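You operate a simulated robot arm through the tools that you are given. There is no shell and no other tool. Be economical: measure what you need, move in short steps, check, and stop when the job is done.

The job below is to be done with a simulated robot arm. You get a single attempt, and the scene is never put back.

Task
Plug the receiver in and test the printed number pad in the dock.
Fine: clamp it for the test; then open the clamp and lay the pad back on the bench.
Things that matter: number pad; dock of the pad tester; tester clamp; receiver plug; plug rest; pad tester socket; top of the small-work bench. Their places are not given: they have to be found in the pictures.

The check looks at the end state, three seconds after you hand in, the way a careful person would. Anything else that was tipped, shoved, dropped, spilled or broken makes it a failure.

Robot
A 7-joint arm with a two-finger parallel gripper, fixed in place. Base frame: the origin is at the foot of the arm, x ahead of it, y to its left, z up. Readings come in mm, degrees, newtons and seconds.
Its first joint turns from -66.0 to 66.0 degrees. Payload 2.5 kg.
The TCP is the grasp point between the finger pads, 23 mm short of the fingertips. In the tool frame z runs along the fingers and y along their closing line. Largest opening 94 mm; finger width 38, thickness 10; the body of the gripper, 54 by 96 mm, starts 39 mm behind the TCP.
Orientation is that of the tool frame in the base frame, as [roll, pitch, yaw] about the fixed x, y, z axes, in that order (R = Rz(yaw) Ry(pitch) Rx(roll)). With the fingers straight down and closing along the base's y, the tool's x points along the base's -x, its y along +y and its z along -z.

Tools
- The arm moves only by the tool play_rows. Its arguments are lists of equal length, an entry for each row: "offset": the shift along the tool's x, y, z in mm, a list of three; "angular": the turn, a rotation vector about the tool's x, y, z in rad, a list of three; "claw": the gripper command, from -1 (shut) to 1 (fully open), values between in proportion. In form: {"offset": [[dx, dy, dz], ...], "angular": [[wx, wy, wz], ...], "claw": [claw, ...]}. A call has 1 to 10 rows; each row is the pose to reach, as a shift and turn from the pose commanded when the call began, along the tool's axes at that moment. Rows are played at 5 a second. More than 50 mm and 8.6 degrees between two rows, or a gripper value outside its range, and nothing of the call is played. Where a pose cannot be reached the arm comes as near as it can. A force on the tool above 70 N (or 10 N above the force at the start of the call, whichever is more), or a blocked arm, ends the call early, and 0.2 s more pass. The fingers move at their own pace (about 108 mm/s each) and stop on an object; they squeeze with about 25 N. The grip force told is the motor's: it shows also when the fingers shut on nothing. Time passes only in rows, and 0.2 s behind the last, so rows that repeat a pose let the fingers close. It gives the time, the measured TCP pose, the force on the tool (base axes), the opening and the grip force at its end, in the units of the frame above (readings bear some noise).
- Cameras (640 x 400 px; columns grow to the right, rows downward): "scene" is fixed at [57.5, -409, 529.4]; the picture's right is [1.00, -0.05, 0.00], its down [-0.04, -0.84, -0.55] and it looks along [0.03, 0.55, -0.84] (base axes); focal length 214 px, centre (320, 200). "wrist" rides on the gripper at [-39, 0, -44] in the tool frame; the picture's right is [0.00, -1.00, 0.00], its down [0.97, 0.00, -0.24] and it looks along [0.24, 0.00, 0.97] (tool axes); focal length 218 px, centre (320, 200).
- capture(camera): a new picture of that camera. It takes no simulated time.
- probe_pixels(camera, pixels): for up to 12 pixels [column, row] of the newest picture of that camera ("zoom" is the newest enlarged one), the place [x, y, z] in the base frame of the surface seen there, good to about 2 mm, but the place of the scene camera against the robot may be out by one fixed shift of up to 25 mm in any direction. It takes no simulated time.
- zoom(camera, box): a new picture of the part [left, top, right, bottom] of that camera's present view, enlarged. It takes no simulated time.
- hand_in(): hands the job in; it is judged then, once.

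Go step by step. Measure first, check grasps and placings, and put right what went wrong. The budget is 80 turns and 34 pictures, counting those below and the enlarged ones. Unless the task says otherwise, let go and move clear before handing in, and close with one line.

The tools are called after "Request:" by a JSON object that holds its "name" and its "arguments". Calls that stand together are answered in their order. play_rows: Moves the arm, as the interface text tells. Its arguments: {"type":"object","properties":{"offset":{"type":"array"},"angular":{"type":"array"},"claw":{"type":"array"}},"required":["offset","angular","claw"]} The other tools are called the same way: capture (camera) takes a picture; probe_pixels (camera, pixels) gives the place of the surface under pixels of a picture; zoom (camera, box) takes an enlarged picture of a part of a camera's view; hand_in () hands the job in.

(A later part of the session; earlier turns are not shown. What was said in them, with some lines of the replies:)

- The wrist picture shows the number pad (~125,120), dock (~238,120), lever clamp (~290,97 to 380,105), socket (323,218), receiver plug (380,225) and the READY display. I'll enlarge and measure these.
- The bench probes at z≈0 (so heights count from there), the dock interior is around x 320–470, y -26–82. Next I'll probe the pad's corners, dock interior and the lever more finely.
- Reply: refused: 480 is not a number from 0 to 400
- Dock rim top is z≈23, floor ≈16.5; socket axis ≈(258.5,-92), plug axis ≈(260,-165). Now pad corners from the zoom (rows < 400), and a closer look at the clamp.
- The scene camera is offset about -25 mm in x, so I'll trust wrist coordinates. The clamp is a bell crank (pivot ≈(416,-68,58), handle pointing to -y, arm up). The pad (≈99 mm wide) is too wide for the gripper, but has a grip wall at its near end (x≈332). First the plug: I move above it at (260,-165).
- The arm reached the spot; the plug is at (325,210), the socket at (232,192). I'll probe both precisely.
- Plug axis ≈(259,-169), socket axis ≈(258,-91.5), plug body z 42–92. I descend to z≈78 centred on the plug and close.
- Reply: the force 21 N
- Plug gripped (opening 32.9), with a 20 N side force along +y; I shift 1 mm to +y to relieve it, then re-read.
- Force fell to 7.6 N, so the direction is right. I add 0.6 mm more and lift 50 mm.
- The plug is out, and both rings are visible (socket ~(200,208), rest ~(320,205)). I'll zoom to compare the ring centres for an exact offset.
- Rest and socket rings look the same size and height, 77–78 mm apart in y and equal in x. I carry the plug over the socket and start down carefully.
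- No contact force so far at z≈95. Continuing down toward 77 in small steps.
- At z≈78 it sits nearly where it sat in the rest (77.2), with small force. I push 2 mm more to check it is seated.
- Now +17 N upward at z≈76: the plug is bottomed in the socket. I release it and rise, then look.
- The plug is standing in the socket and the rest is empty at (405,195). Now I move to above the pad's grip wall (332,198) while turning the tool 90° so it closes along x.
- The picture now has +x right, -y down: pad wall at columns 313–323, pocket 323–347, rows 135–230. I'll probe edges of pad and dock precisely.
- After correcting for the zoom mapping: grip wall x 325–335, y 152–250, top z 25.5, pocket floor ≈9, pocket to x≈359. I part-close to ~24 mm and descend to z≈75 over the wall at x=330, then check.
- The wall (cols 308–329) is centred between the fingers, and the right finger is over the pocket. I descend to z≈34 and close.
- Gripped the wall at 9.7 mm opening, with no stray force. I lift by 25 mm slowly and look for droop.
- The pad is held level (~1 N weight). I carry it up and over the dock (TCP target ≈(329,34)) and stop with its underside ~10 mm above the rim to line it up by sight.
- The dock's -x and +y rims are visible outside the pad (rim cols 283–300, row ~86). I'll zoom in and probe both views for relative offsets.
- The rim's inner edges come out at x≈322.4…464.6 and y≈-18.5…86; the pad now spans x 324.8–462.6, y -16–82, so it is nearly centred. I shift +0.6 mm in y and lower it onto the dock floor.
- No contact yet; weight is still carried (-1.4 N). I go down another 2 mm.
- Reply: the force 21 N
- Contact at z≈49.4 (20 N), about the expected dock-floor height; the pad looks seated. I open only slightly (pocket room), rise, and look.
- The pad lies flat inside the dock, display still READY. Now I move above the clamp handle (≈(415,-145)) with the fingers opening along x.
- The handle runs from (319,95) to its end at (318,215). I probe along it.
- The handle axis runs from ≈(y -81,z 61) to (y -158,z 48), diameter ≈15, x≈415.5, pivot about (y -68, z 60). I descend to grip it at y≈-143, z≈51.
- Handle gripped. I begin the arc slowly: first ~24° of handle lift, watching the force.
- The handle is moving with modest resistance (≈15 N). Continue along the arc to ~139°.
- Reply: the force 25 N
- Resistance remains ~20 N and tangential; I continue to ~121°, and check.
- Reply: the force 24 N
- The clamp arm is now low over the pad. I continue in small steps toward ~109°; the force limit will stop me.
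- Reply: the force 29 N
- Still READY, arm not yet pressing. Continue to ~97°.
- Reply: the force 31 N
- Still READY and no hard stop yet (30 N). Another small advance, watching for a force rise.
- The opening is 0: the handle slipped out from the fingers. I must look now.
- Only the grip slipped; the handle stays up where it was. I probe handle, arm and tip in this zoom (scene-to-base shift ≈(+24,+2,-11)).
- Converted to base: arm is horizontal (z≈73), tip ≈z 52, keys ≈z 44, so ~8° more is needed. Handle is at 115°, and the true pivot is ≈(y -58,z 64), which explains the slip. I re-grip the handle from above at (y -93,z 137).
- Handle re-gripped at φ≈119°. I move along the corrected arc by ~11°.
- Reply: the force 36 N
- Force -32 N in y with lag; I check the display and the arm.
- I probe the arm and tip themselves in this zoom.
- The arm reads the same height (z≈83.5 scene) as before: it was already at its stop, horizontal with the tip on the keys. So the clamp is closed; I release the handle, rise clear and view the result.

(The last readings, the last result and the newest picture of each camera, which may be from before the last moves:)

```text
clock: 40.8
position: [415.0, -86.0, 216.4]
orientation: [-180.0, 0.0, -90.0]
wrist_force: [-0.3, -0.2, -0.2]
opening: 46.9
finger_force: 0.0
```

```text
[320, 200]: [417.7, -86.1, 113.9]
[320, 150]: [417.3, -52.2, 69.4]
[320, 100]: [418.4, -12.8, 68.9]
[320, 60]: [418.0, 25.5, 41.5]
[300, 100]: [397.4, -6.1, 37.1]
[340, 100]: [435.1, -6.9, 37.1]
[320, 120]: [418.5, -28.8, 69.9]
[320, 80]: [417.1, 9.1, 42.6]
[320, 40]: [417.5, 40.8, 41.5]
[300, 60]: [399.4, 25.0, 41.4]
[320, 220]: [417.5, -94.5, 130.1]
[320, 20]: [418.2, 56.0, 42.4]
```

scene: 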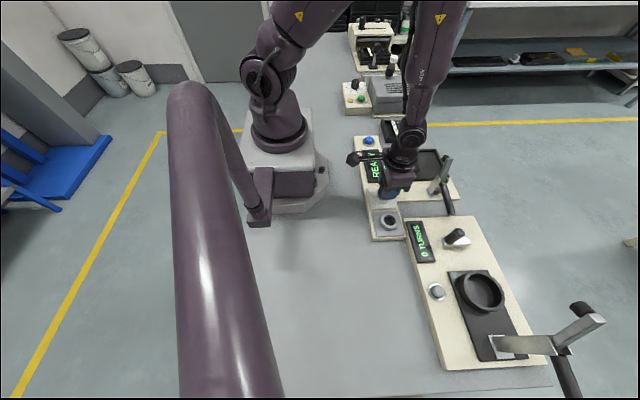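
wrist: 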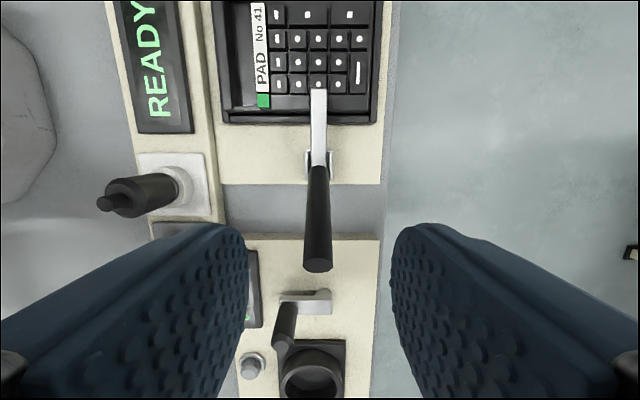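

The clamp stays closed on the pad (arm top z≈69, tip over the keys), display READY. I move above the blue button (≈(264,128)) with the fingers shut, letting some seconds pass, then check the display before pressing.

Request:
{"name": "play_rows", "arguments": {"offset": [[-26, 19, 0], [-53, 38, 0], [-80, 57, 0], [-107, 76, 0], [-134, 95, 0], [-160, 113, 0], [-187, 132, 0], [-214, 151, 0], [-214, 151, 40], [-214, 151, 80]], "angular": [[0, 0, 0], [0, 0, 0], [0, 0, 0], [0, 0, 0], [0, 0, 0], [0, 0, 0], [0, 0, 0], [0, 0, 0], [0, 0, 0], [0, 0, 0]], "claw": [-1, -1, -1, -1, -1, -1, -1, -1, -1, -1]}}

Request:
{"name": "zoom", "arguments": {"camera": "scene", "box": [350, 110, 480, 210]}}

```text
clock: 43.0
position: [263.9, 128.3, 134.5]
orientation: [-179.9, -0.1, -90.0]
wrist_force: [-0.1, 0.0, -1.0]
opening: 0.1
finger_force: 24.8
```

```text
4.00 times, centred on (415, 160) of scene
```

zoom: 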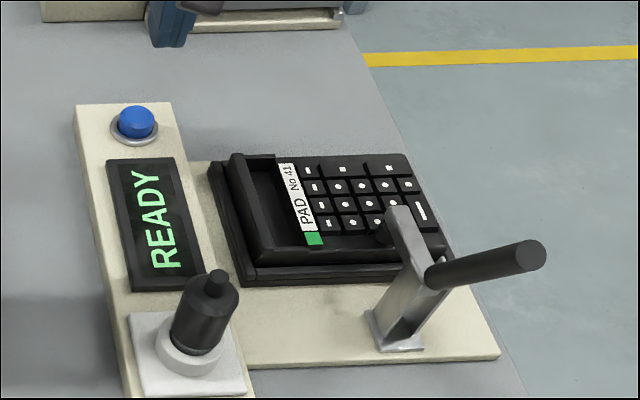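

The display still says READY with plug, pad and clamp in place, so the blue button must start the test. I verify its position, including the known-shift reference of the plug top.

Request:
{"name": "probe_pixels", "arguments": {"camera": "zoom", "pixels": [[135, 115], [135, 125], [125, 120], [147, 120], [218, 276], [205, 310], [150, 240], [115, 130], [157, 128]]}}

```text
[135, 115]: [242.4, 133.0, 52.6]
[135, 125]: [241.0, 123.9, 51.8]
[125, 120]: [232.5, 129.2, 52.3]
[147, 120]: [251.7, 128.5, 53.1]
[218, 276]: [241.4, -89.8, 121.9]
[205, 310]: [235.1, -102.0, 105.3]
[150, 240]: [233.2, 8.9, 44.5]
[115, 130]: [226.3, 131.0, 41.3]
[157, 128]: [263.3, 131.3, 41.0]
```

The button top is at ≈(264,128.5,39.5) in base; I'm right above. I descend to just above it, then press a few mm.

Request:
{"name": "play_rows", "arguments": {"offset": [[0, 0, 35], [0, 0, 68], [0, 0, 72], [0, 0, 74], [0, 0, 76], [0, 0, 77]], "angular": [[0, 0, 0], [0, 0, 0], [0, 0, 0], [0, 0, 0], [0, 0, 0], [0, 0, 0]], "claw": [-1, -1, -1, -1, -1, -1]}}

```text
clock: 44.4
position: [264.1, 127.5, 56.3]
orientation: [180.0, 0.1, -89.9]
wrist_force: [0.2, 1.8, 2.3]
opening: 0.1
finger_force: 24.9
```

Tip is ~5 mm below the rest height with only 2 N: the button is moving on its spring. I press a little further, hold, and then rise.

Request:
{"name": "play_rows", "arguments": {"offset": [[0, 0, 1], [0, 0, 2], [0, 0, 2]], "angular": [[0, 0, 0], [0, 0, 0], [0, 0, 0]], "claw": [-1, -1, -1]}}

Request:
{"name": "play_rows", "arguments": {"offset": [[0, 0, -20], [0, 0, -55], [0, 0, -95], [0, 0, -95], [0, 0, -95], [0, 0, -95], [0, 0, -95]], "angular": [[0, 0, 0], [0, 0, 0], [0, 0, 0], [0, 0, 0], [0, 0, 0], [0, 0, 0], [0, 0, 0]], "claw": [-1, -1, -1, -1, -1, -1, -1]}}

Request:
{"name": "zoom", "arguments": {"camera": "scene", "box": [350, 110, 480, 210]}}

```text
clock: 45.2
position: [265.2, 128.2, 55.5]
orientation: [180.0, -0.1, -90.0]
wrist_force: [-1.5, 1.2, 3.2]
opening: 0.0
finger_force: 25.0
```

```text
clock: 46.8
position: [265.9, 125.9, 153.0]
orientation: [180.0, 0.1, -89.9]
wrist_force: [0.3, 0.7, -0.1]
opening: 0.0
finger_force: 24.9
```

```text
4.00 times, centred on (415, 160) of scene
```

zoom: 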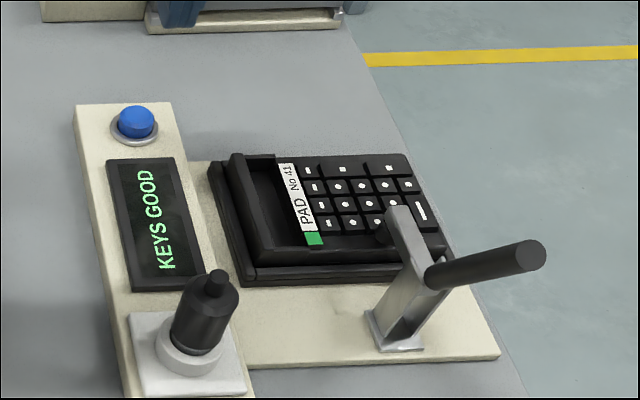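

The display reads KEYS GOOD – test passed. Now to open the clamp: travel back above the handle.

Request:
{"name": "play_rows", "arguments": {"offset": [[0, 0, -30], [0, 0, -60], [32, -21, -60], [64, -43, -60], [96, -64, -60], [128, -86, -60], [160, -107, -60], [192, -129, -60], [225, -150.5, -60], [225, -150.5, -60]], "angular": [[0, 0, 0], [0, 0, 0], [0, 0, 0], [0, 0, 0], [0, 0, 0], [0, 0, 0], [0, 0, 0], [0, 0, 0], [0, 0, 0], [0, 0, 0]], "claw": [-1, -1, -1, -1, -1, 0, 0, 0, 0, 0]}}

```text
clock: 49.0
position: [414.5, -97.0, 210.0]
orientation: [-180.0, 0.0, -89.9]
wrist_force: [0.4, 0.5, -0.3]
opening: 46.7
finger_force: 0.0
```

Above the handle at (414.5,-97,210). I descend to z≈138 and grip.

Request:
{"name": "play_rows", "arguments": {"offset": [[0, -0.5, 36], [0, -0.5, 72], [0, -0.5, 72], [0, -0.5, 72], [0, -0.5, 72], [0, -0.5, 72]], "angular": [[0, 0, 0], [0, 0, 0], [0, 0, 0], [0, 0, 0], [0, 0, 0], [0, 0, 0]], "claw": [0, 0, 0, -1, -1, -1]}}

```text
clock: 50.4
position: [414.2, -95.9, 139.3]
orientation: [-180.0, 0.0, -89.9]
wrist_force: [9.2, -1.2, -11.8]
opening: 17.7
finger_force: 45.1
```

Gripped (17.7 mm). I swing the handle back along the arc, first part to ~142°.

Request:
{"name": "play_rows", "arguments": {"offset": [[4, 0, 2.2], [8, 0, 4.8], [11.6, 0, 7.4], [15.1, 0, 10.1], [18.3, 0, 13.1], [21.5, 0, 16.1], [24.4, 0, 19.3], [27.3, 0, 22.7]], "angular": [[0, 0, 0], [0, 0, 0], [0, 0, 0], [0, 0, 0], [0, 0, 0], [0, 0, 0], [0, 0, 0], [0, 0, 0]], "claw": [-1, -1, -1, -1, -1, -1, -1, -1]}}

```text
clock: 52.2
position: [416.0, -123.9, 117.9]
orientation: [180.0, 0.1, -90.1]
wrist_force: [-13.0, 16.4, 8.9]
opening: 17.7
finger_force: 45.5
```

Following well. Continue to ~178°.

Request:
{"name": "play_rows", "arguments": {"offset": [[2.6, 0, 3.5], [5, 0, 7.2], [7.2, 0, 11], [9.3, 0, 14.9], [11.1, 0, 19], [12.7, 0, 23], [14.1, 0, 27.2], [15.3, 0, 31.5], [17, 0, 40.1], [17.7, 0, 48.9]], "angular": [[0, 0, 0], [0, 0, 0], [0, 0, 0], [0, 0, 0], [0, 0, 0], [0, 0, 0], [0, 0, 0], [0, 0, 0], [0, 0, 0], [0, 0, 0]], "claw": [-1, -1, -1, -1, -1, -1, -1, -1, -1, -1]}}

```text
clock: 54.4
position: [415.1, -143.1, 67.0]
orientation: [179.9, 0.0, -90.0]
wrist_force: [-15.2, 1.6, 17.2]
opening: 17.6
finger_force: 44.5
```

Now the last ~14° down to the open stop.

Request:
{"name": "play_rows", "arguments": {"offset": [[0, 0, 4.4], [-0.1, 0, 8.8], [-0.6, 0, 13.1], [-1.2, 0, 17.5], [-1.9, 0, 20], [-1.9, 0, 22]], "angular": [[0, 0, 0], [0, 0, 0], [0, 0, 0], [0, 0, 0], [0, 0, 0], [0, 0, 0]], "claw": [-1, -1, -1, -1, -1, -1]}}

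```text
clock: 55.8
position: [414.9, -141.3, 46.6]
orientation: [179.7, -0.2, -90.0]
wrist_force: [-37.7, -3.1, 46.6]
opening: 17.7
finger_force: 45.0
```

46 N upward: open stop reached. I ease off, release, and rise to z≈190.

Request:
{"name": "play_rows", "arguments": {"offset": [[0, 0, -2], [0, 0, -2], [0, 0, -2], [0, 0, -2], [0, 0, -40], [0, 0, -85], [0, 0, -130], [0, 0, -150], [0, 0, -150]], "angular": [[0, 0, 0], [0, 0, 0], [0, 0, 0], [0, 0, 0], [0, 0, 0], [0, 0, 0], [0, 0, 0], [0, 0, 0], [0, 0, 0]], "claw": [-1, 0, 0, 0, 0, 0, 0, 0, 0]}}

```text
clock: 57.8
position: [417.3, -139.3, 198.6]
orientation: [180.0, 0.0, -90.0]
wrist_force: [-0.7, -0.6, -0.1]
opening: 47.1
finger_force: 0.0
```

Now back over the pad's grip wall (≈(329,34)), part-closing the fingers.

Request:
{"name": "play_rows", "arguments": {"offset": [[-30, 15, 0], [-60, 30, 0], [-90, 45, 0], [-120, 60, 0], [-150, 75, 0], [-173, 87, 0], [-173, 87, 40], [-173, 87, 80], [-173, 87, 105], [-173, 87, 105]], "angular": [[0, 0, 0], [0, 0, 0], [0, 0, 0], [0, 0, 0], [0, 0, 0], [0, 0, 0], [0, 0, 0], [0, 0, 0], [0, 0, 0], [0, 0, 0]], "claw": [-0.49, -0.49, -0.49, -0.49, -0.49, -0.49, -0.49, -0.49, -0.49, -0.49]}}

Request:
{"name": "capture", "arguments": {"camera": "wrist"}}

```text
clock: 60.0
position: [329.0, 35.2, 91.1]
orientation: [179.9, 0.0, -90.0]
wrist_force: [-0.3, -0.2, -0.5]
opening: 24.2
finger_force: 0.0
```

```text
2 pictures are left
```

wrist: 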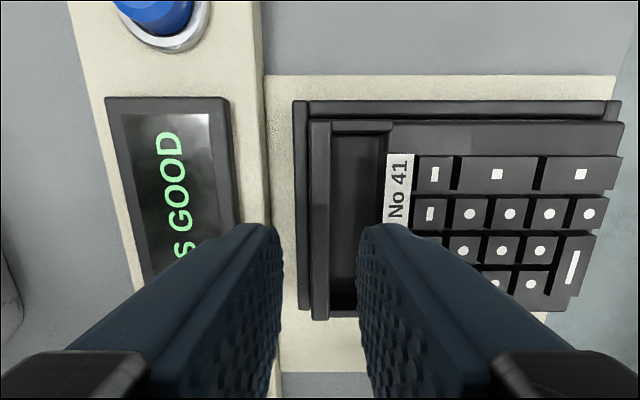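

The wall (cols 310–331) is centred between the fingers; KEYS GOOD is still shown. I descend to z≈50 and grip, then lift slightly.

Request:
{"name": "play_rows", "arguments": {"offset": [[0, 0, 18], [0, 0, 34], [0, 0, 40.8], [0, 0, 40.8], [0, 0, 40.8], [0, 0, 40.8], [0, 0, 40.8]], "angular": [[0, 0, 0], [0, 0, 0], [0, 0, 0], [0, 0, 0], [0, 0, 0], [0, 0, 0], [0, 0, 0]], "claw": [-0.49, -0.49, -0.49, -0.49, -1, -1, -1]}}

```text
clock: 61.6
position: [329.7, 33.4, 51.9]
orientation: [180.0, 0.0, -90.0]
wrist_force: [-0.3, 0.4, -0.5]
opening: 9.6
finger_force: 24.9
```

Gripped. I lift straight up ~55 mm, carry the pad +166 mm in y to its old place, and lower to just above the bench.

Request:
{"name": "play_rows", "arguments": {"offset": [[0, 0, -8], [0, 0, -20], [0, 0, -50], [-35, 0, -50], [-70, 0, -50], [-105, 0, -50], [-140, 0, -50], [-166, 0, -50], [-166, 0, -25], [-166, 0, -2]], "angular": [[0, 0, 0], [0, 0, 0], [0, 0, 0], [0, 0, 0], [0, 0, 0], [0, 0, 0], [0, 0, 0], [0, 0, 0], [0, 0, 0], [0, 0, 0]], "claw": [-1, -1, -1, -1, -1, -1, -1, -1, -1, -1]}}

```text
clock: 63.8
position: [328.7, 198.6, 50.6]
orientation: [180.0, -0.1, -89.9]
wrist_force: [0.9, 0.1, -1.2]
opening: 9.6
finger_force: 24.8
```

Still holding (weight on). Lower to the bench slowly.

Request:
{"name": "play_rows", "arguments": {"offset": [[0, 0, 6], [0, 0, 11], [0, 0, 13], [0, 0, 14.5]], "angular": [[0, 0, 0], [0, 0, 0], [0, 0, 0], [0, 0, 0]], "claw": [-1, -1, -1, -1]}}

```text
clock: 64.8
position: [328.6, 199.6, 36.0]
orientation: [180.0, 0.0, -90.0]
wrist_force: [-0.1, -0.2, -1.5]
opening: 9.2
finger_force: 25.2
```

Request:
{"name": "play_rows", "arguments": {"offset": [[0, 0, 0.7], [0, 0, 1.4], [0, 0, 1.4]], "angular": [[0, 0, 0], [0, 0, 0], [0, 0, 0]], "claw": [-1, -1, -1]}}

```text
clock: 65.6
position: [328.9, 199.8, 35.6]
orientation: [-179.9, 0.0, -90.1]
wrist_force: [0.2, 0.6, -1.4]
opening: 9.5
finger_force: 25.4
```

Weight is still on the tool (-1.4 N) at z≈35.6, so no contact yet; another small step down.

Request:
{"name": "play_rows", "arguments": {"offset": [[0, 0, 0.7], [0, 0, 1.4], [0, 0, 1.4]], "angular": [[0, 0, 0], [0, 0, 0], [0, 0, 0]], "claw": [-1, -1, -1]}}

```text
clock: 66.4
position: [328.8, 199.9, 34.2]
orientation: [-179.9, 0.0, -90.0]
wrist_force: [-7.4, -0.7, 21.0]
opening: 9.8
finger_force: 24.3
```

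Contact with the bench (21 N). I ease up slightly, open a little (pocket room), and rise clear.

Request:
{"name": "play_rows", "arguments": {"offset": [[0, 0, -1], [0, 0, -1], [0, 0, -1], [0, 0, -1], [0, 0, -30], [0, 0, -75], [0, 0, -120], [0, 0, -160], [0, 0, -160]], "angular": [[0, 0, 0], [0, 0, 0], [0, 0, 0], [0, 0, 0], [0, 0, 0], [0, 0, 0], [0, 0, 0], [0, 0, 0], [0, 0, 0]], "claw": [-1, -0.5, -0.5, -0.5, -0.5, -0.5, -0.5, -0.5, -0.5]}}

Request:
{"name": "capture", "arguments": {"camera": "scene"}}

```text
clock: 68.4
position: [327.1, 195.8, 194.4]
orientation: [179.9, 0.0, -90.0]
wrist_force: [0.1, 0.5, 0.1]
opening: 23.2
finger_force: 0.1
```

```text
1 pictures are left
```

scene: 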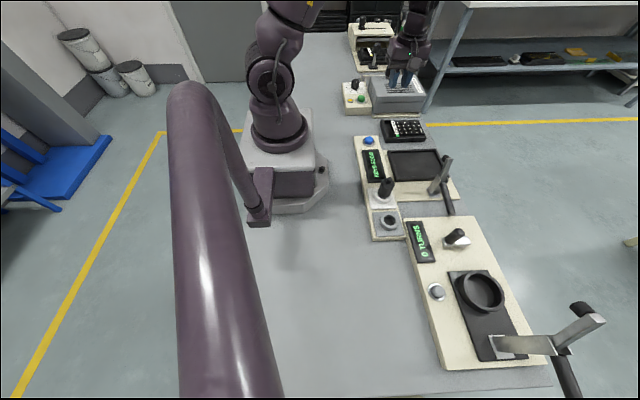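

The picture shows the pad flat on the bench (403,130), an empty dock, the clamp open as at the start (440,180), and the plug in the socket (385,188). The gripper is clear, so I hand in.

Request:
{"name": "hand_in", "arguments": {}}

```text
The job is handed in.
```

The receiver is plugged into the tester socket and the clamped pad tested "KEYS GOOD"; I pressed the tester's blue button to start the test, then opened the clamp and laid the pad back on the bench.
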